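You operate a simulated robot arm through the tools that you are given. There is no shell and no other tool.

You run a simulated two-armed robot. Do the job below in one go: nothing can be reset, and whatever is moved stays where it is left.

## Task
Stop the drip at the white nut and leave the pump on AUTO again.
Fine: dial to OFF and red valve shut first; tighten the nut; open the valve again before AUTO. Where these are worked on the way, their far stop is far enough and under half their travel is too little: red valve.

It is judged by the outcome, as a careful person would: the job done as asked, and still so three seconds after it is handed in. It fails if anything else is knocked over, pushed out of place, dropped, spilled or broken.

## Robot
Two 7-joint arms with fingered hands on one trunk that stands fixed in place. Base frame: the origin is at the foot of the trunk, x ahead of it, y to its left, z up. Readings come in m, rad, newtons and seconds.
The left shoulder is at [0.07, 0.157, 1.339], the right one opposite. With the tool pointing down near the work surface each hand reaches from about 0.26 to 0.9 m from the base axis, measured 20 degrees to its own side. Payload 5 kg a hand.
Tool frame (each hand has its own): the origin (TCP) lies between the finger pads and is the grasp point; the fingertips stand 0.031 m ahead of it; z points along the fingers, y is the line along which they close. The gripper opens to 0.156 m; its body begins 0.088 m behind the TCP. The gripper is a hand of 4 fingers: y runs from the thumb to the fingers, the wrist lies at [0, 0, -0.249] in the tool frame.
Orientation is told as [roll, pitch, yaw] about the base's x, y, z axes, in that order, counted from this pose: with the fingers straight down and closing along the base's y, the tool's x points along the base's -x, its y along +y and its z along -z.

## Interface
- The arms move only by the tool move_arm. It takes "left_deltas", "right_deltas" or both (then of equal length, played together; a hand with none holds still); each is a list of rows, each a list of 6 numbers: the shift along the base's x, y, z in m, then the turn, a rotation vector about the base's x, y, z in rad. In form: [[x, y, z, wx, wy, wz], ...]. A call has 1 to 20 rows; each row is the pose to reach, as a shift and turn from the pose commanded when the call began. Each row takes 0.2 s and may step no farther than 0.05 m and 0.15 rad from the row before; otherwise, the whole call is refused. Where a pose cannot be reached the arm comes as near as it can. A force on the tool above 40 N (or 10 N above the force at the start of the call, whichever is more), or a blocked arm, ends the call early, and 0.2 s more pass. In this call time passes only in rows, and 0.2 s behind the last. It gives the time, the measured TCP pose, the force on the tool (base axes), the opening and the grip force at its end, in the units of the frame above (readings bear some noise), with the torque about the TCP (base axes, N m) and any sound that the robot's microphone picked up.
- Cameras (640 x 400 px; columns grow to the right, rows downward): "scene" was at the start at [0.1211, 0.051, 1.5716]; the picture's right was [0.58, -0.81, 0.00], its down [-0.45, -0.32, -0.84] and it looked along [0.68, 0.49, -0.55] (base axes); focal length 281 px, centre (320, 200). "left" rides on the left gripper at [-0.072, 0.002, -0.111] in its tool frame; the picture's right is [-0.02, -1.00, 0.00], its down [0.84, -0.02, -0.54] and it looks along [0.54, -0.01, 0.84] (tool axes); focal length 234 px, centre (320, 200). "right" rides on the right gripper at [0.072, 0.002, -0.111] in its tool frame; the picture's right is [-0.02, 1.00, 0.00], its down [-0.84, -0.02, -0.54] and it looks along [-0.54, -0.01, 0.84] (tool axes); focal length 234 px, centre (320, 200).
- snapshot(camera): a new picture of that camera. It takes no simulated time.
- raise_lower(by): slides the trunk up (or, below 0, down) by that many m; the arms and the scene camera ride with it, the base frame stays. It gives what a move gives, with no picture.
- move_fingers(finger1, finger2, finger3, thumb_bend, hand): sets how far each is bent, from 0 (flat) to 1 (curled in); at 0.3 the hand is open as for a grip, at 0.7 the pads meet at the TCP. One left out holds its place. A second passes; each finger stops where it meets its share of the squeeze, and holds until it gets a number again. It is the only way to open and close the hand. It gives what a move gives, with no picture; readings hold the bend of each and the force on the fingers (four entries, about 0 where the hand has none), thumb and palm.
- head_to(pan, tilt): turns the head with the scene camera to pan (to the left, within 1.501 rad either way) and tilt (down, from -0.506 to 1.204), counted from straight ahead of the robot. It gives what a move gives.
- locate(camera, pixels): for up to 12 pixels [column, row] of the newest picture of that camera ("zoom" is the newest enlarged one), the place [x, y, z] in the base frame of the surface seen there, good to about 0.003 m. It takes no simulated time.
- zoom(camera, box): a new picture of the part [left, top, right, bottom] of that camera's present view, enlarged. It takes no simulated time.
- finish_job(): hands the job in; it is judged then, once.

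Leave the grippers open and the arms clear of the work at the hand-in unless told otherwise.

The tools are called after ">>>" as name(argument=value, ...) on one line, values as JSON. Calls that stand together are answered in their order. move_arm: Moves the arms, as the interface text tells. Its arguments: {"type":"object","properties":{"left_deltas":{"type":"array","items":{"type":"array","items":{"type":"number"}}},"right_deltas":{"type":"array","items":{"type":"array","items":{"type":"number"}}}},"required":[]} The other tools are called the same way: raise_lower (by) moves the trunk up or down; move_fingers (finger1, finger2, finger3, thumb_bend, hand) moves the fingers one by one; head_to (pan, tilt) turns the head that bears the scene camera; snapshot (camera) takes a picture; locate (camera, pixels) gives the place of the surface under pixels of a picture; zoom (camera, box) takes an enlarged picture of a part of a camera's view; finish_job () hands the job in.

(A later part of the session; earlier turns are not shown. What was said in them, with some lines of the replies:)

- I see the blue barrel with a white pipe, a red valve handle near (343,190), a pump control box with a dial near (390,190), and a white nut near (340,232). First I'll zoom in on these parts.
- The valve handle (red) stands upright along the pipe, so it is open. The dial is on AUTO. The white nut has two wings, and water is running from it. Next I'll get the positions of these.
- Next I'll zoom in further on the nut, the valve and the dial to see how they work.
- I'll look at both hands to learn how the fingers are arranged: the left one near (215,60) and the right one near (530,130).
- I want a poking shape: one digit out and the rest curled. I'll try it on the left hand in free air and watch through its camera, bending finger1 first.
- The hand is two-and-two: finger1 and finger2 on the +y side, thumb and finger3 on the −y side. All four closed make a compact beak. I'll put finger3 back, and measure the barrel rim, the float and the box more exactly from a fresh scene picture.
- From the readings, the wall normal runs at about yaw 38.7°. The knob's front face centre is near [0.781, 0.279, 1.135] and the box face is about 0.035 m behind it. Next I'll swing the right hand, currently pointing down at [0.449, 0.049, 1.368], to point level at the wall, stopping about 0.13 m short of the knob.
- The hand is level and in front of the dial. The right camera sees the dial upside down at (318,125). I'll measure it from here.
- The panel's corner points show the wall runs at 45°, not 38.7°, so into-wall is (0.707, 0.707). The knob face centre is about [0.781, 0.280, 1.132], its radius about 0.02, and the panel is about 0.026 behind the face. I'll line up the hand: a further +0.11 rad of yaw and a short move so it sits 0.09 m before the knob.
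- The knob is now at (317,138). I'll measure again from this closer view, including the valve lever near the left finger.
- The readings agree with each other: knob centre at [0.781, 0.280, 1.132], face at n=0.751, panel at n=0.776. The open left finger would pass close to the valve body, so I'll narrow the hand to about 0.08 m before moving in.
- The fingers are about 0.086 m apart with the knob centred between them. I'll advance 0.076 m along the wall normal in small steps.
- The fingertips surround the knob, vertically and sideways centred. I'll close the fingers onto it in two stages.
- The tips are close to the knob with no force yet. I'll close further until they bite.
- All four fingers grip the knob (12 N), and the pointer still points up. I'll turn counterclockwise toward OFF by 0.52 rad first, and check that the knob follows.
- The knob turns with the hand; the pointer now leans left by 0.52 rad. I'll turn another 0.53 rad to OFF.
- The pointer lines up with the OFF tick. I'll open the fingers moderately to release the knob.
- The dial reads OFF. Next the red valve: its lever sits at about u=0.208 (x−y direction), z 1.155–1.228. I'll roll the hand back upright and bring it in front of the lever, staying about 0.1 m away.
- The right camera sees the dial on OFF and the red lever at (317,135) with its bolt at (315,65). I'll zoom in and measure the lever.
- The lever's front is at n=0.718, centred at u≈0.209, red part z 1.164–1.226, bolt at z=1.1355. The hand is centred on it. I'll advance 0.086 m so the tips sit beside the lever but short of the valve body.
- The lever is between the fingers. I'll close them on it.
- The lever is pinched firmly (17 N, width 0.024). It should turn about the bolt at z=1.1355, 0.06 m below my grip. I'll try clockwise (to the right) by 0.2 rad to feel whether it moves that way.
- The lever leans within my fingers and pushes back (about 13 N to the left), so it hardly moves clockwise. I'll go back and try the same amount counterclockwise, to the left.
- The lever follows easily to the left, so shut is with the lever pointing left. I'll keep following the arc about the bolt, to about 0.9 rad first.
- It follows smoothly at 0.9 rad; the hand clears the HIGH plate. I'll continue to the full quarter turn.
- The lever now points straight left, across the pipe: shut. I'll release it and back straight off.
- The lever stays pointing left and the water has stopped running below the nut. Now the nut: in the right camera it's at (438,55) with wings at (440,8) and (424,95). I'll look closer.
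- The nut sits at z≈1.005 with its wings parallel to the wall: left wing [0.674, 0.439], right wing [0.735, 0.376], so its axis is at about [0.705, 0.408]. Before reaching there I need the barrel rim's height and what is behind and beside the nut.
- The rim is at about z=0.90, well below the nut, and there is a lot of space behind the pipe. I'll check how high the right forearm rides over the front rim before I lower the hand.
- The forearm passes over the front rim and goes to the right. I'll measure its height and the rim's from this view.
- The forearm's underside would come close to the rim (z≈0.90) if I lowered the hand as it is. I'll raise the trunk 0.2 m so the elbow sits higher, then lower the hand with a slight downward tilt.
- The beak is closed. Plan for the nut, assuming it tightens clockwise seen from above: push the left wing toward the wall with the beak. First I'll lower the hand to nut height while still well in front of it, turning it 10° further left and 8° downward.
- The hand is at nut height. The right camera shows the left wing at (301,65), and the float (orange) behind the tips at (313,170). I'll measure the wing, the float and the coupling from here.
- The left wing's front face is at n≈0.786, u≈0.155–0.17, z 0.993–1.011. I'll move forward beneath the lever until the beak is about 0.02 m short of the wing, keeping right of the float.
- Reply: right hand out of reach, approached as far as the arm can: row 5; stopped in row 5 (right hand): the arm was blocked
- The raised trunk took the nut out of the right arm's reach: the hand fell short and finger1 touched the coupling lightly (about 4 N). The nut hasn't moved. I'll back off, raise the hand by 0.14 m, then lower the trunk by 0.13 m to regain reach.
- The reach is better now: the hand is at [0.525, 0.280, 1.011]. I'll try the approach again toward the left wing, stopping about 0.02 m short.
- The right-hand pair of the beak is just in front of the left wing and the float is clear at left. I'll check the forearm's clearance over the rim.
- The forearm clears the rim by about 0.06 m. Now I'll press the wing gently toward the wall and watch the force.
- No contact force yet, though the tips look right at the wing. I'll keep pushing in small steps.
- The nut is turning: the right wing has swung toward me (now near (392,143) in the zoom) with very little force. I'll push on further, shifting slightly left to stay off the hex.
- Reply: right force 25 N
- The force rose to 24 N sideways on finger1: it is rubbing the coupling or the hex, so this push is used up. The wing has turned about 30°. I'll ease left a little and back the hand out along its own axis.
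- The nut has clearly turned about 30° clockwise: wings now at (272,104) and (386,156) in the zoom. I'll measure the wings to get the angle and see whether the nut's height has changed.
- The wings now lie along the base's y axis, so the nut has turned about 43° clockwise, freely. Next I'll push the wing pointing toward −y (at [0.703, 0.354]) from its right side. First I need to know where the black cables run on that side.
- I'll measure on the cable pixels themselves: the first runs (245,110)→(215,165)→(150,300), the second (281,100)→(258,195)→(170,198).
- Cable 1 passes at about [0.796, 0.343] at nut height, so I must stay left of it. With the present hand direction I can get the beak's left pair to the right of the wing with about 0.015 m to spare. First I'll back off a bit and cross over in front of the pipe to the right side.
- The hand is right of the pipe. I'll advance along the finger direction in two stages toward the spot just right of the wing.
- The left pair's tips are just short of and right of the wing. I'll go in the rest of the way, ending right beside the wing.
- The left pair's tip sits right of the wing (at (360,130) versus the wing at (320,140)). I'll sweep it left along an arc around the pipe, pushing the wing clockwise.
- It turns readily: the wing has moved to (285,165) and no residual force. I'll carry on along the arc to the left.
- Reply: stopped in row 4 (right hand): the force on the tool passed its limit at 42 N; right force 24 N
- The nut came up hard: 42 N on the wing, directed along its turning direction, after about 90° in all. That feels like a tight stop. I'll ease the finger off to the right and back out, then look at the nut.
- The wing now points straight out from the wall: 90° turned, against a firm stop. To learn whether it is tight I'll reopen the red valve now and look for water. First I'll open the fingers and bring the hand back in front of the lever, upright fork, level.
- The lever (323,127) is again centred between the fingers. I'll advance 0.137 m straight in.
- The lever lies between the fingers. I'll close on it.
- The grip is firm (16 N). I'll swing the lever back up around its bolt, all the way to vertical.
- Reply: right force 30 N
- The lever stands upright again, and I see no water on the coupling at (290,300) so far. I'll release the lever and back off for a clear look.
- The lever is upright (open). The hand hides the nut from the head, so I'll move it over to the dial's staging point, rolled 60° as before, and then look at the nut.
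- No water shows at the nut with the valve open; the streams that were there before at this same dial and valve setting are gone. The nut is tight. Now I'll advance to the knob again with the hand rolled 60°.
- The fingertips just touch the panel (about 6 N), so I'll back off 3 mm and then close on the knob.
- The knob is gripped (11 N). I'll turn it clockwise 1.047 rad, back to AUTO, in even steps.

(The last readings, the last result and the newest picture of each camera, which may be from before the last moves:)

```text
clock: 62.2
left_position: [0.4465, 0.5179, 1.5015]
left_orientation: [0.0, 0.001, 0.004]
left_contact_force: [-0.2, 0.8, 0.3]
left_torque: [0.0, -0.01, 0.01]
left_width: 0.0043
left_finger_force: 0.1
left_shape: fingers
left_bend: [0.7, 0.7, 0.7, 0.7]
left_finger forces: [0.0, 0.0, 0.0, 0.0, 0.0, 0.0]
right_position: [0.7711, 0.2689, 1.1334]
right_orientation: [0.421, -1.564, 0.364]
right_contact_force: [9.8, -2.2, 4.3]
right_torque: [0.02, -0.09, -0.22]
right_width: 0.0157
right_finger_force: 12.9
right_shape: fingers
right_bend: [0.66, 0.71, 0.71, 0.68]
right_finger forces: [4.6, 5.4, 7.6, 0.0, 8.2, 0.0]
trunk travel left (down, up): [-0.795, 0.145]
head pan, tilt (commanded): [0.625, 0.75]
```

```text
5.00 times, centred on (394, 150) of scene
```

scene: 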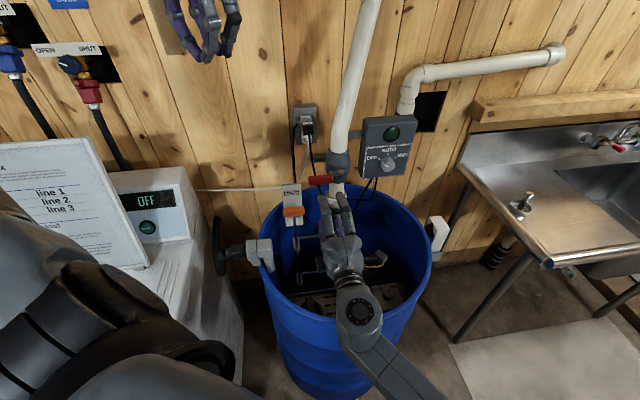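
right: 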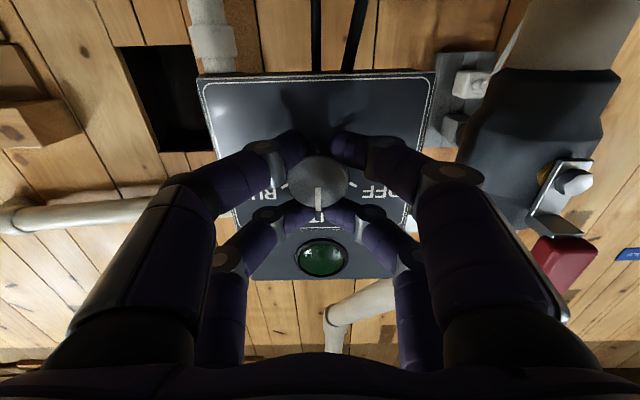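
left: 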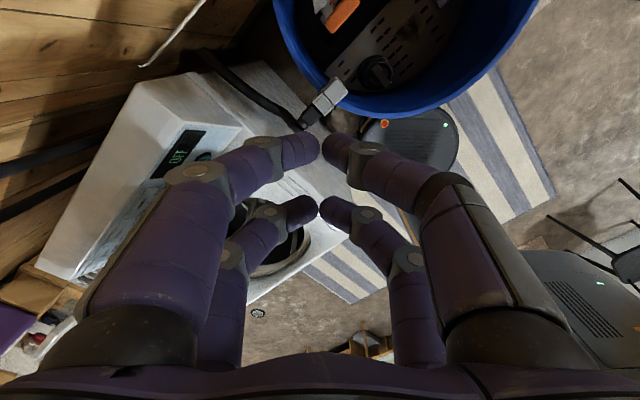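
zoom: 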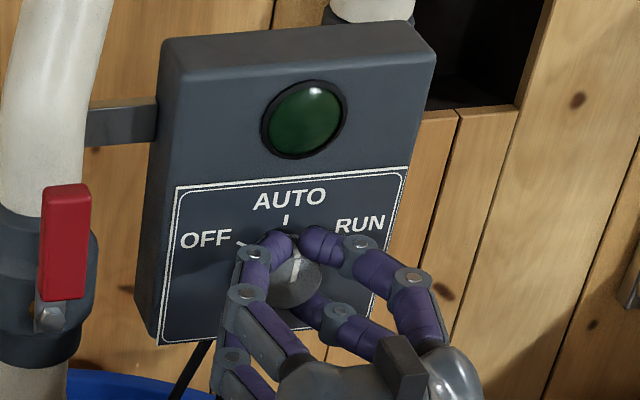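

The pointer is back under the AUTO tick. I'll open the fingers and withdraw straight back.

>>> move_fingers(hand="right", finger1=0.5, finger2=0.5, finger3=0.5, thumb_bend=0.5)

>>> move_arm(right_deltas=[[-0.02, -0.02, 0, 0, 0, 0], [-0.045, -0.045, 0, 0, 0, 0], [-0.07, -0.07, 0, 0, 0, 0], [-0.1, -0.1, 0, 0, 0, 0]])

>>> snapshot(camera="right")

>>> zoom(camera="scene", box=[310, 100, 470, 200])

>>> zoom(camera="scene", box=[290, 150, 418, 250])

```text
clock: 63.2
left_position: [0.4447, 0.5197, 1.5001]
left_orientation: [-0.001, 0.001, 0.004]
left_contact_force: [0.7, 0.5, -0.2]
left_torque: [0.02, 0.01, 0.0]
left_width: 0.0046
left_finger_force: 0.1
left_shape: fingers
left_bend: [0.7, 0.7, 0.7, 0.7]
left_finger forces: [0.0, 0.1, 0.0, 0.0, 0.0, 0.0]
right_position: [0.7705, 0.2696, 1.1334]
right_orientation: [-0.123, -1.564, 0.907]
right_contact_force: [0.2, -0.2, 0.5]
right_torque: [0.0, -0.04, -0.03]
right_width: 0.0803
right_finger_force: 0.1
right_shape: fingers
right_bend: [0.5, 0.5, 0.5, 0.5]
right_finger forces: [0.1, 0.0, 0.1, 0.0, 0.0, 0.1]
trunk travel left (down, up): [-0.795, 0.145]
head pan, tilt (commanded): [0.625, 0.75]
```

```text
clock: 64.2
left_position: [0.4415, 0.5174, 1.5015]
left_orientation: [0.002, -0.002, 0.004]
left_contact_force: [-0.9, 0.4, -0.2]
left_torque: [0.04, -0.02, -0.02]
left_width: 0.0046
left_finger_force: 0.1
left_shape: fingers
left_bend: [0.7, 0.7, 0.7, 0.7]
left_finger forces: [0.0, 0.0, 0.1, 0.1, 0.1, 0.0]
right_position: [0.6685, 0.1671, 1.1357]
right_orientation: [0.185, -1.568, 0.602]
right_contact_force: [-0.4, -1.1, -0.4]
right_torque: [-0.03, 0.04, 0.0]
right_width: 0.0806
right_finger_force: 0.0
right_shape: fingers
right_bend: [0.5, 0.5, 0.5, 0.5]
right_finger forces: [0.0, 0.1, 0.0, 0.0, 0.1, 0.1]
trunk travel left (down, up): [-0.795, 0.145]
head pan, tilt (commanded): [0.625, 0.75]
```

```text
taken
```

right: 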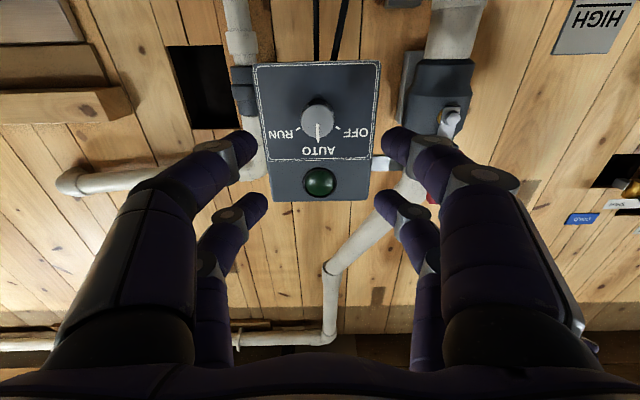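

```text
4.00 times, centred on (390, 150) of scene
```

zoom: 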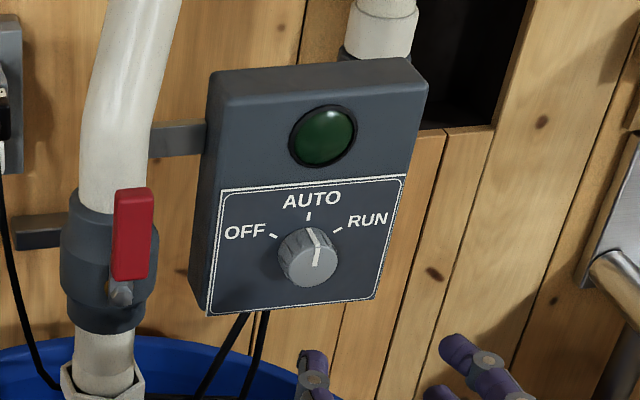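

```text
4.00 times, centred on (354, 200) of scene
```

zoom: 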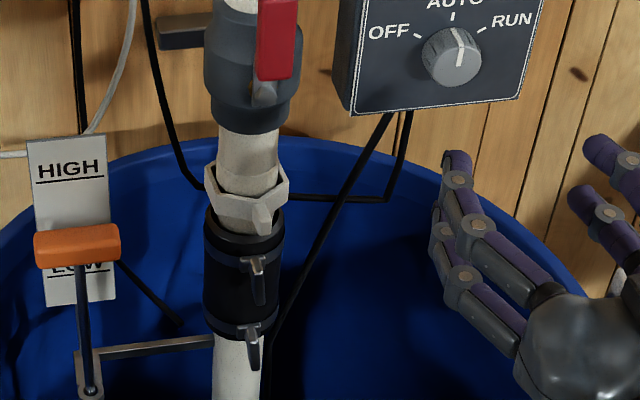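

The dial points to AUTO, the lever is up, and there's no water at the nut. I'll zoom in closely on the dial pointer, the lever and the nut to be sure.

>>> zoom(camera="scene", box=[356, 143, 420, 183])

>>> zoom(camera="right", box=[270, 90, 366, 150])

>>> zoom(camera="scene", box=[306, 190, 370, 230])

>>> zoom(camera="scene", box=[306, 130, 370, 190])

```text
10.00 times, centred on (388, 163) of scene
```

zoom: 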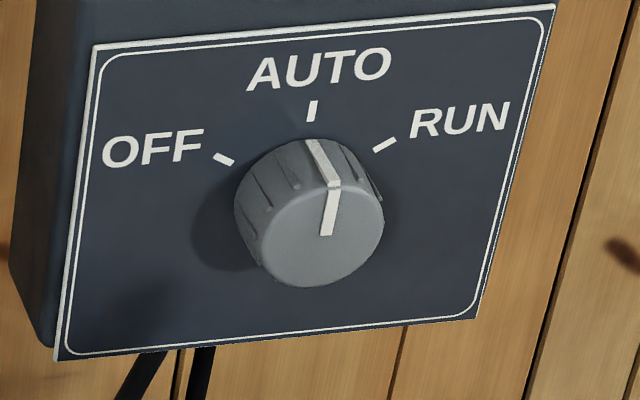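

```text
6.67 times, centred on (318, 120) of right
```

zoom: 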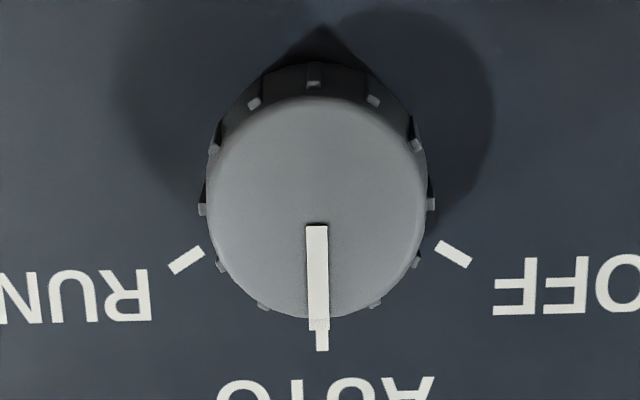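

```text
10.00 times, centred on (338, 210) of scene
```

zoom: 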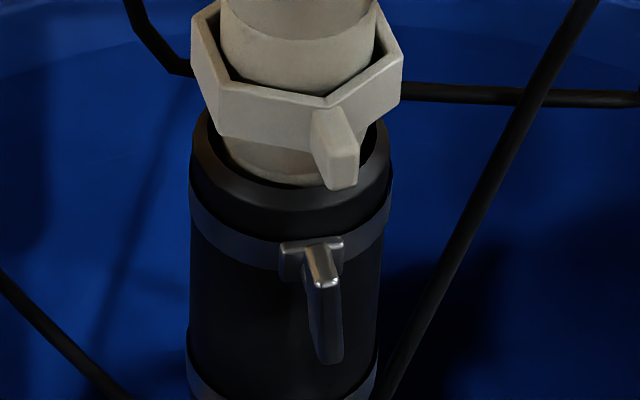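

```text
6.67 times, centred on (338, 160) of scene
```

zoom: 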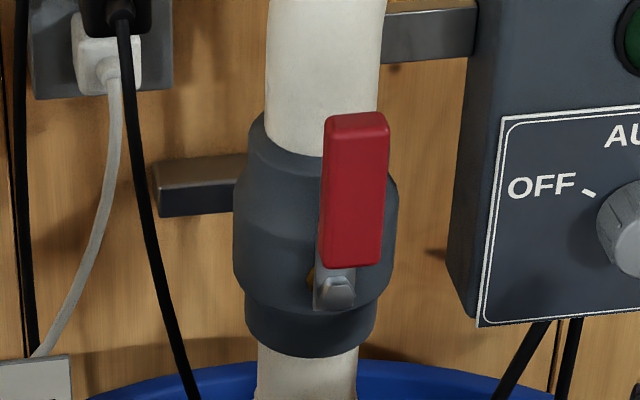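

All is as it should be: pointer exactly on AUTO, lever upright, nut dry. Now I'll open both hands fully, in free space.

>>> move_fingers(hand="right", finger1=0.3, finger2=0.3, finger3=0.3, thumb_bend=0.3)

>>> move_fingers(hand="left", finger1=0.3, finger2=0.3, finger3=0.3, thumb_bend=0.3)

>>> move_arm(right_deltas=[[-0.0168, -0.009, 0.0226, -0.0472, 0.114, -0.0472], [-0.0336, -0.018, 0.0452, -0.0945, 0.228, -0.0945], [-0.0504, -0.027, 0.0678, -0.1417, 0.342, -0.1417], [-0.0672, -0.036, 0.0905, -0.1889, 0.456, -0.1889], [-0.084, -0.045, 0.1131, -0.2362, 0.57, -0.2362], [-0.1008, -0.054, 0.1357, -0.2834, 0.684, -0.2834], [-0.1177, -0.063, 0.1583, -0.3306, 0.798, -0.3306], [-0.1345, -0.072, 0.1809, -0.3778, 0.912, -0.3778], [-0.1513, -0.081, 0.2035, -0.4251, 1.026, -0.4251], [-0.1681, -0.09, 0.2262, -0.4723, 1.14, -0.4723], [-0.1849, -0.099, 0.2488, -0.5195, 1.254, -0.5195], [-0.2017, -0.108, 0.2714, -0.5668, 1.368, -0.5668], [-0.2185, -0.117, 0.294, -0.614, 1.482, -0.614]])

>>> snapshot(camera="scene")

>>> zoom(camera="scene", box=[270, 150, 430, 270])

```text
clock: 65.2
left_position: [0.4452, 0.5207, 1.5003]
left_orientation: [0.0, 0.001, 0.005]
left_contact_force: [-0.1, 0.0, 0.4]
left_torque: [-0.05, -0.02, 0.01]
left_width: 0.0047
left_finger_force: 0.0
left_shape: fingers
left_bend: [0.7, 0.7, 0.7, 0.7]
left_finger forces: [0.1, 0.0, 0.0, 0.0, 0.0, 0.0]
right_position: [0.6703, 0.1694, 1.1336]
right_orientation: [-0.075, -1.565, 0.86]
right_contact_force: [0.2, 0.2, 0.4]
right_torque: [-0.03, -0.01, 0.01]
right_width: 0.1595
right_finger_force: 0.1
right_shape: fingers
right_bend: [0.3, 0.3, 0.3, 0.3]
right_finger forces: [0.0, 0.1, 0.0, 0.0, 0.1, 0.1]
trunk travel left (down, up): [-0.795, 0.145]
head pan, tilt (commanded): [0.625, 0.75]
```

```text
clock: 66.2
left_position: [0.4442, 0.5193, 1.4997]
left_orientation: [-0.002, 0.001, 0.003]
left_contact_force: [-0.2, 0.8, 0.0]
left_torque: [-0.01, 0.0, 0.0]
left_width: 0.1596
left_finger_force: 0.1
left_shape: fingers
left_bend: [0.3, 0.3, 0.3, 0.3]
left_finger forces: [0.0, 0.0, 0.0, 0.1, 0.0, 0.1]
right_position: [0.6698, 0.1695, 1.1337]
right_orientation: [-0.039, -1.565, 0.825]
right_contact_force: [0.0, -0.2, -0.1]
right_torque: [-0.01, 0.0, -0.01]
right_width: 0.1594
right_finger_force: 0.1
right_shape: fingers
right_bend: [0.3, 0.3, 0.3, 0.3]
right_finger forces: [0.0, 0.0, 0.1, 0.1, 0.1, 0.1]
trunk travel left (down, up): [-0.795, 0.145]
head pan, tilt (commanded): [0.625, 0.75]
```

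```text
clock: 69.0
left_position: [0.4437, 0.5182, 1.5004]
left_orientation: [0.0, -0.002, 0.005]
left_contact_force: [-0.7, -0.9, 1.3]
left_torque: [0.03, -0.01, 0.0]
left_width: 0.1596
left_finger_force: 0.0
left_shape: fingers
left_bend: [0.3, 0.3, 0.3, 0.3]
left_finger forces: [0.0, 0.0, 0.0, 0.0, 0.0, 0.0]
right_position: [0.4497, 0.0498, 1.4274]
right_orientation: [-0.003, 0.008, 0.001]
right_contact_force: [0.5, -1.2, 0.4]
right_torque: [-0.03, -0.02, -0.01]
right_width: 0.1599
right_finger_force: 0.0
right_shape: fingers
right_bend: [0.3, 0.3, 0.3, 0.3]
right_finger forces: [0.1, 0.0, 0.1, 0.0, 0.0, 0.1]
trunk travel left (down, up): [-0.795, 0.145]
head pan, tilt (commanded): [0.625, 0.75]
```

```text
taken
```

scene: 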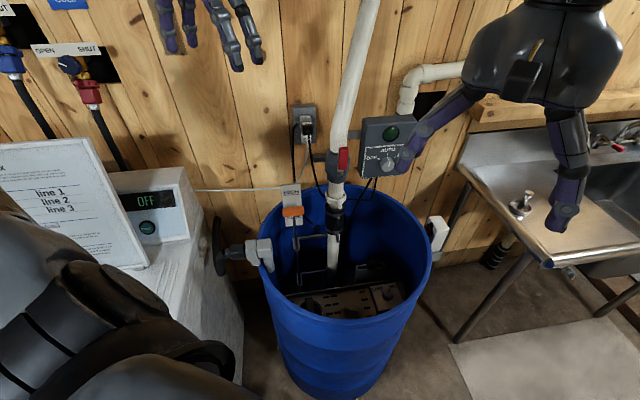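

```text
3.33 times, centred on (350, 210) of scene
```

zoom: 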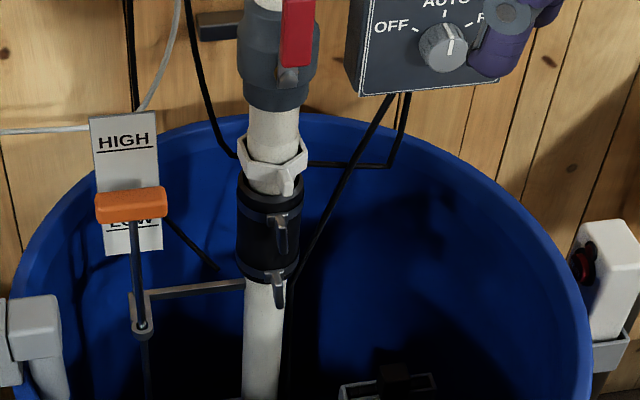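

Both hands are open and clear. The dial is on AUTO, the red lever upright, and there's no water anywhere along the coupling after several seconds on AUTO; the float and everything else stand as before. I'm handing the job in.

>>> finish_job()

```text
The job is handed in.
```

The drip at the white nut has stopped, and the pump is back on AUTO with the red valve open.

- **Before the nut:** I turned the dial to OFF and swung the red valve lever fully left to shut it. The water stopped running then.
- **Nut:** I turned it about 90° clockwise, seen from above, until it came up hard against its stop. The last push was about 42 N on the wing.
- **Check:** I opened the valve again with the dial still on OFF, the setting at which it had been leaking, and the nut was dry. I then set the dial to AUTO. The nut was still dry about 7 seconds later, when I handed in. I didn't see the pump run during that time, so the nut hasn't been seen under pump pressure.

On one early reach, finger1 of the right hand lightly touched the rubber coupling below the nut, at about 4 N. While I was pushing the nut, the same finger pressed against the coupling or the nut's side at about 24 N. The pictures afterwards show the coupling, the float and everything else in place. Both hands are open and clear of the work. The trunk is 0.07 m higher than at the start.
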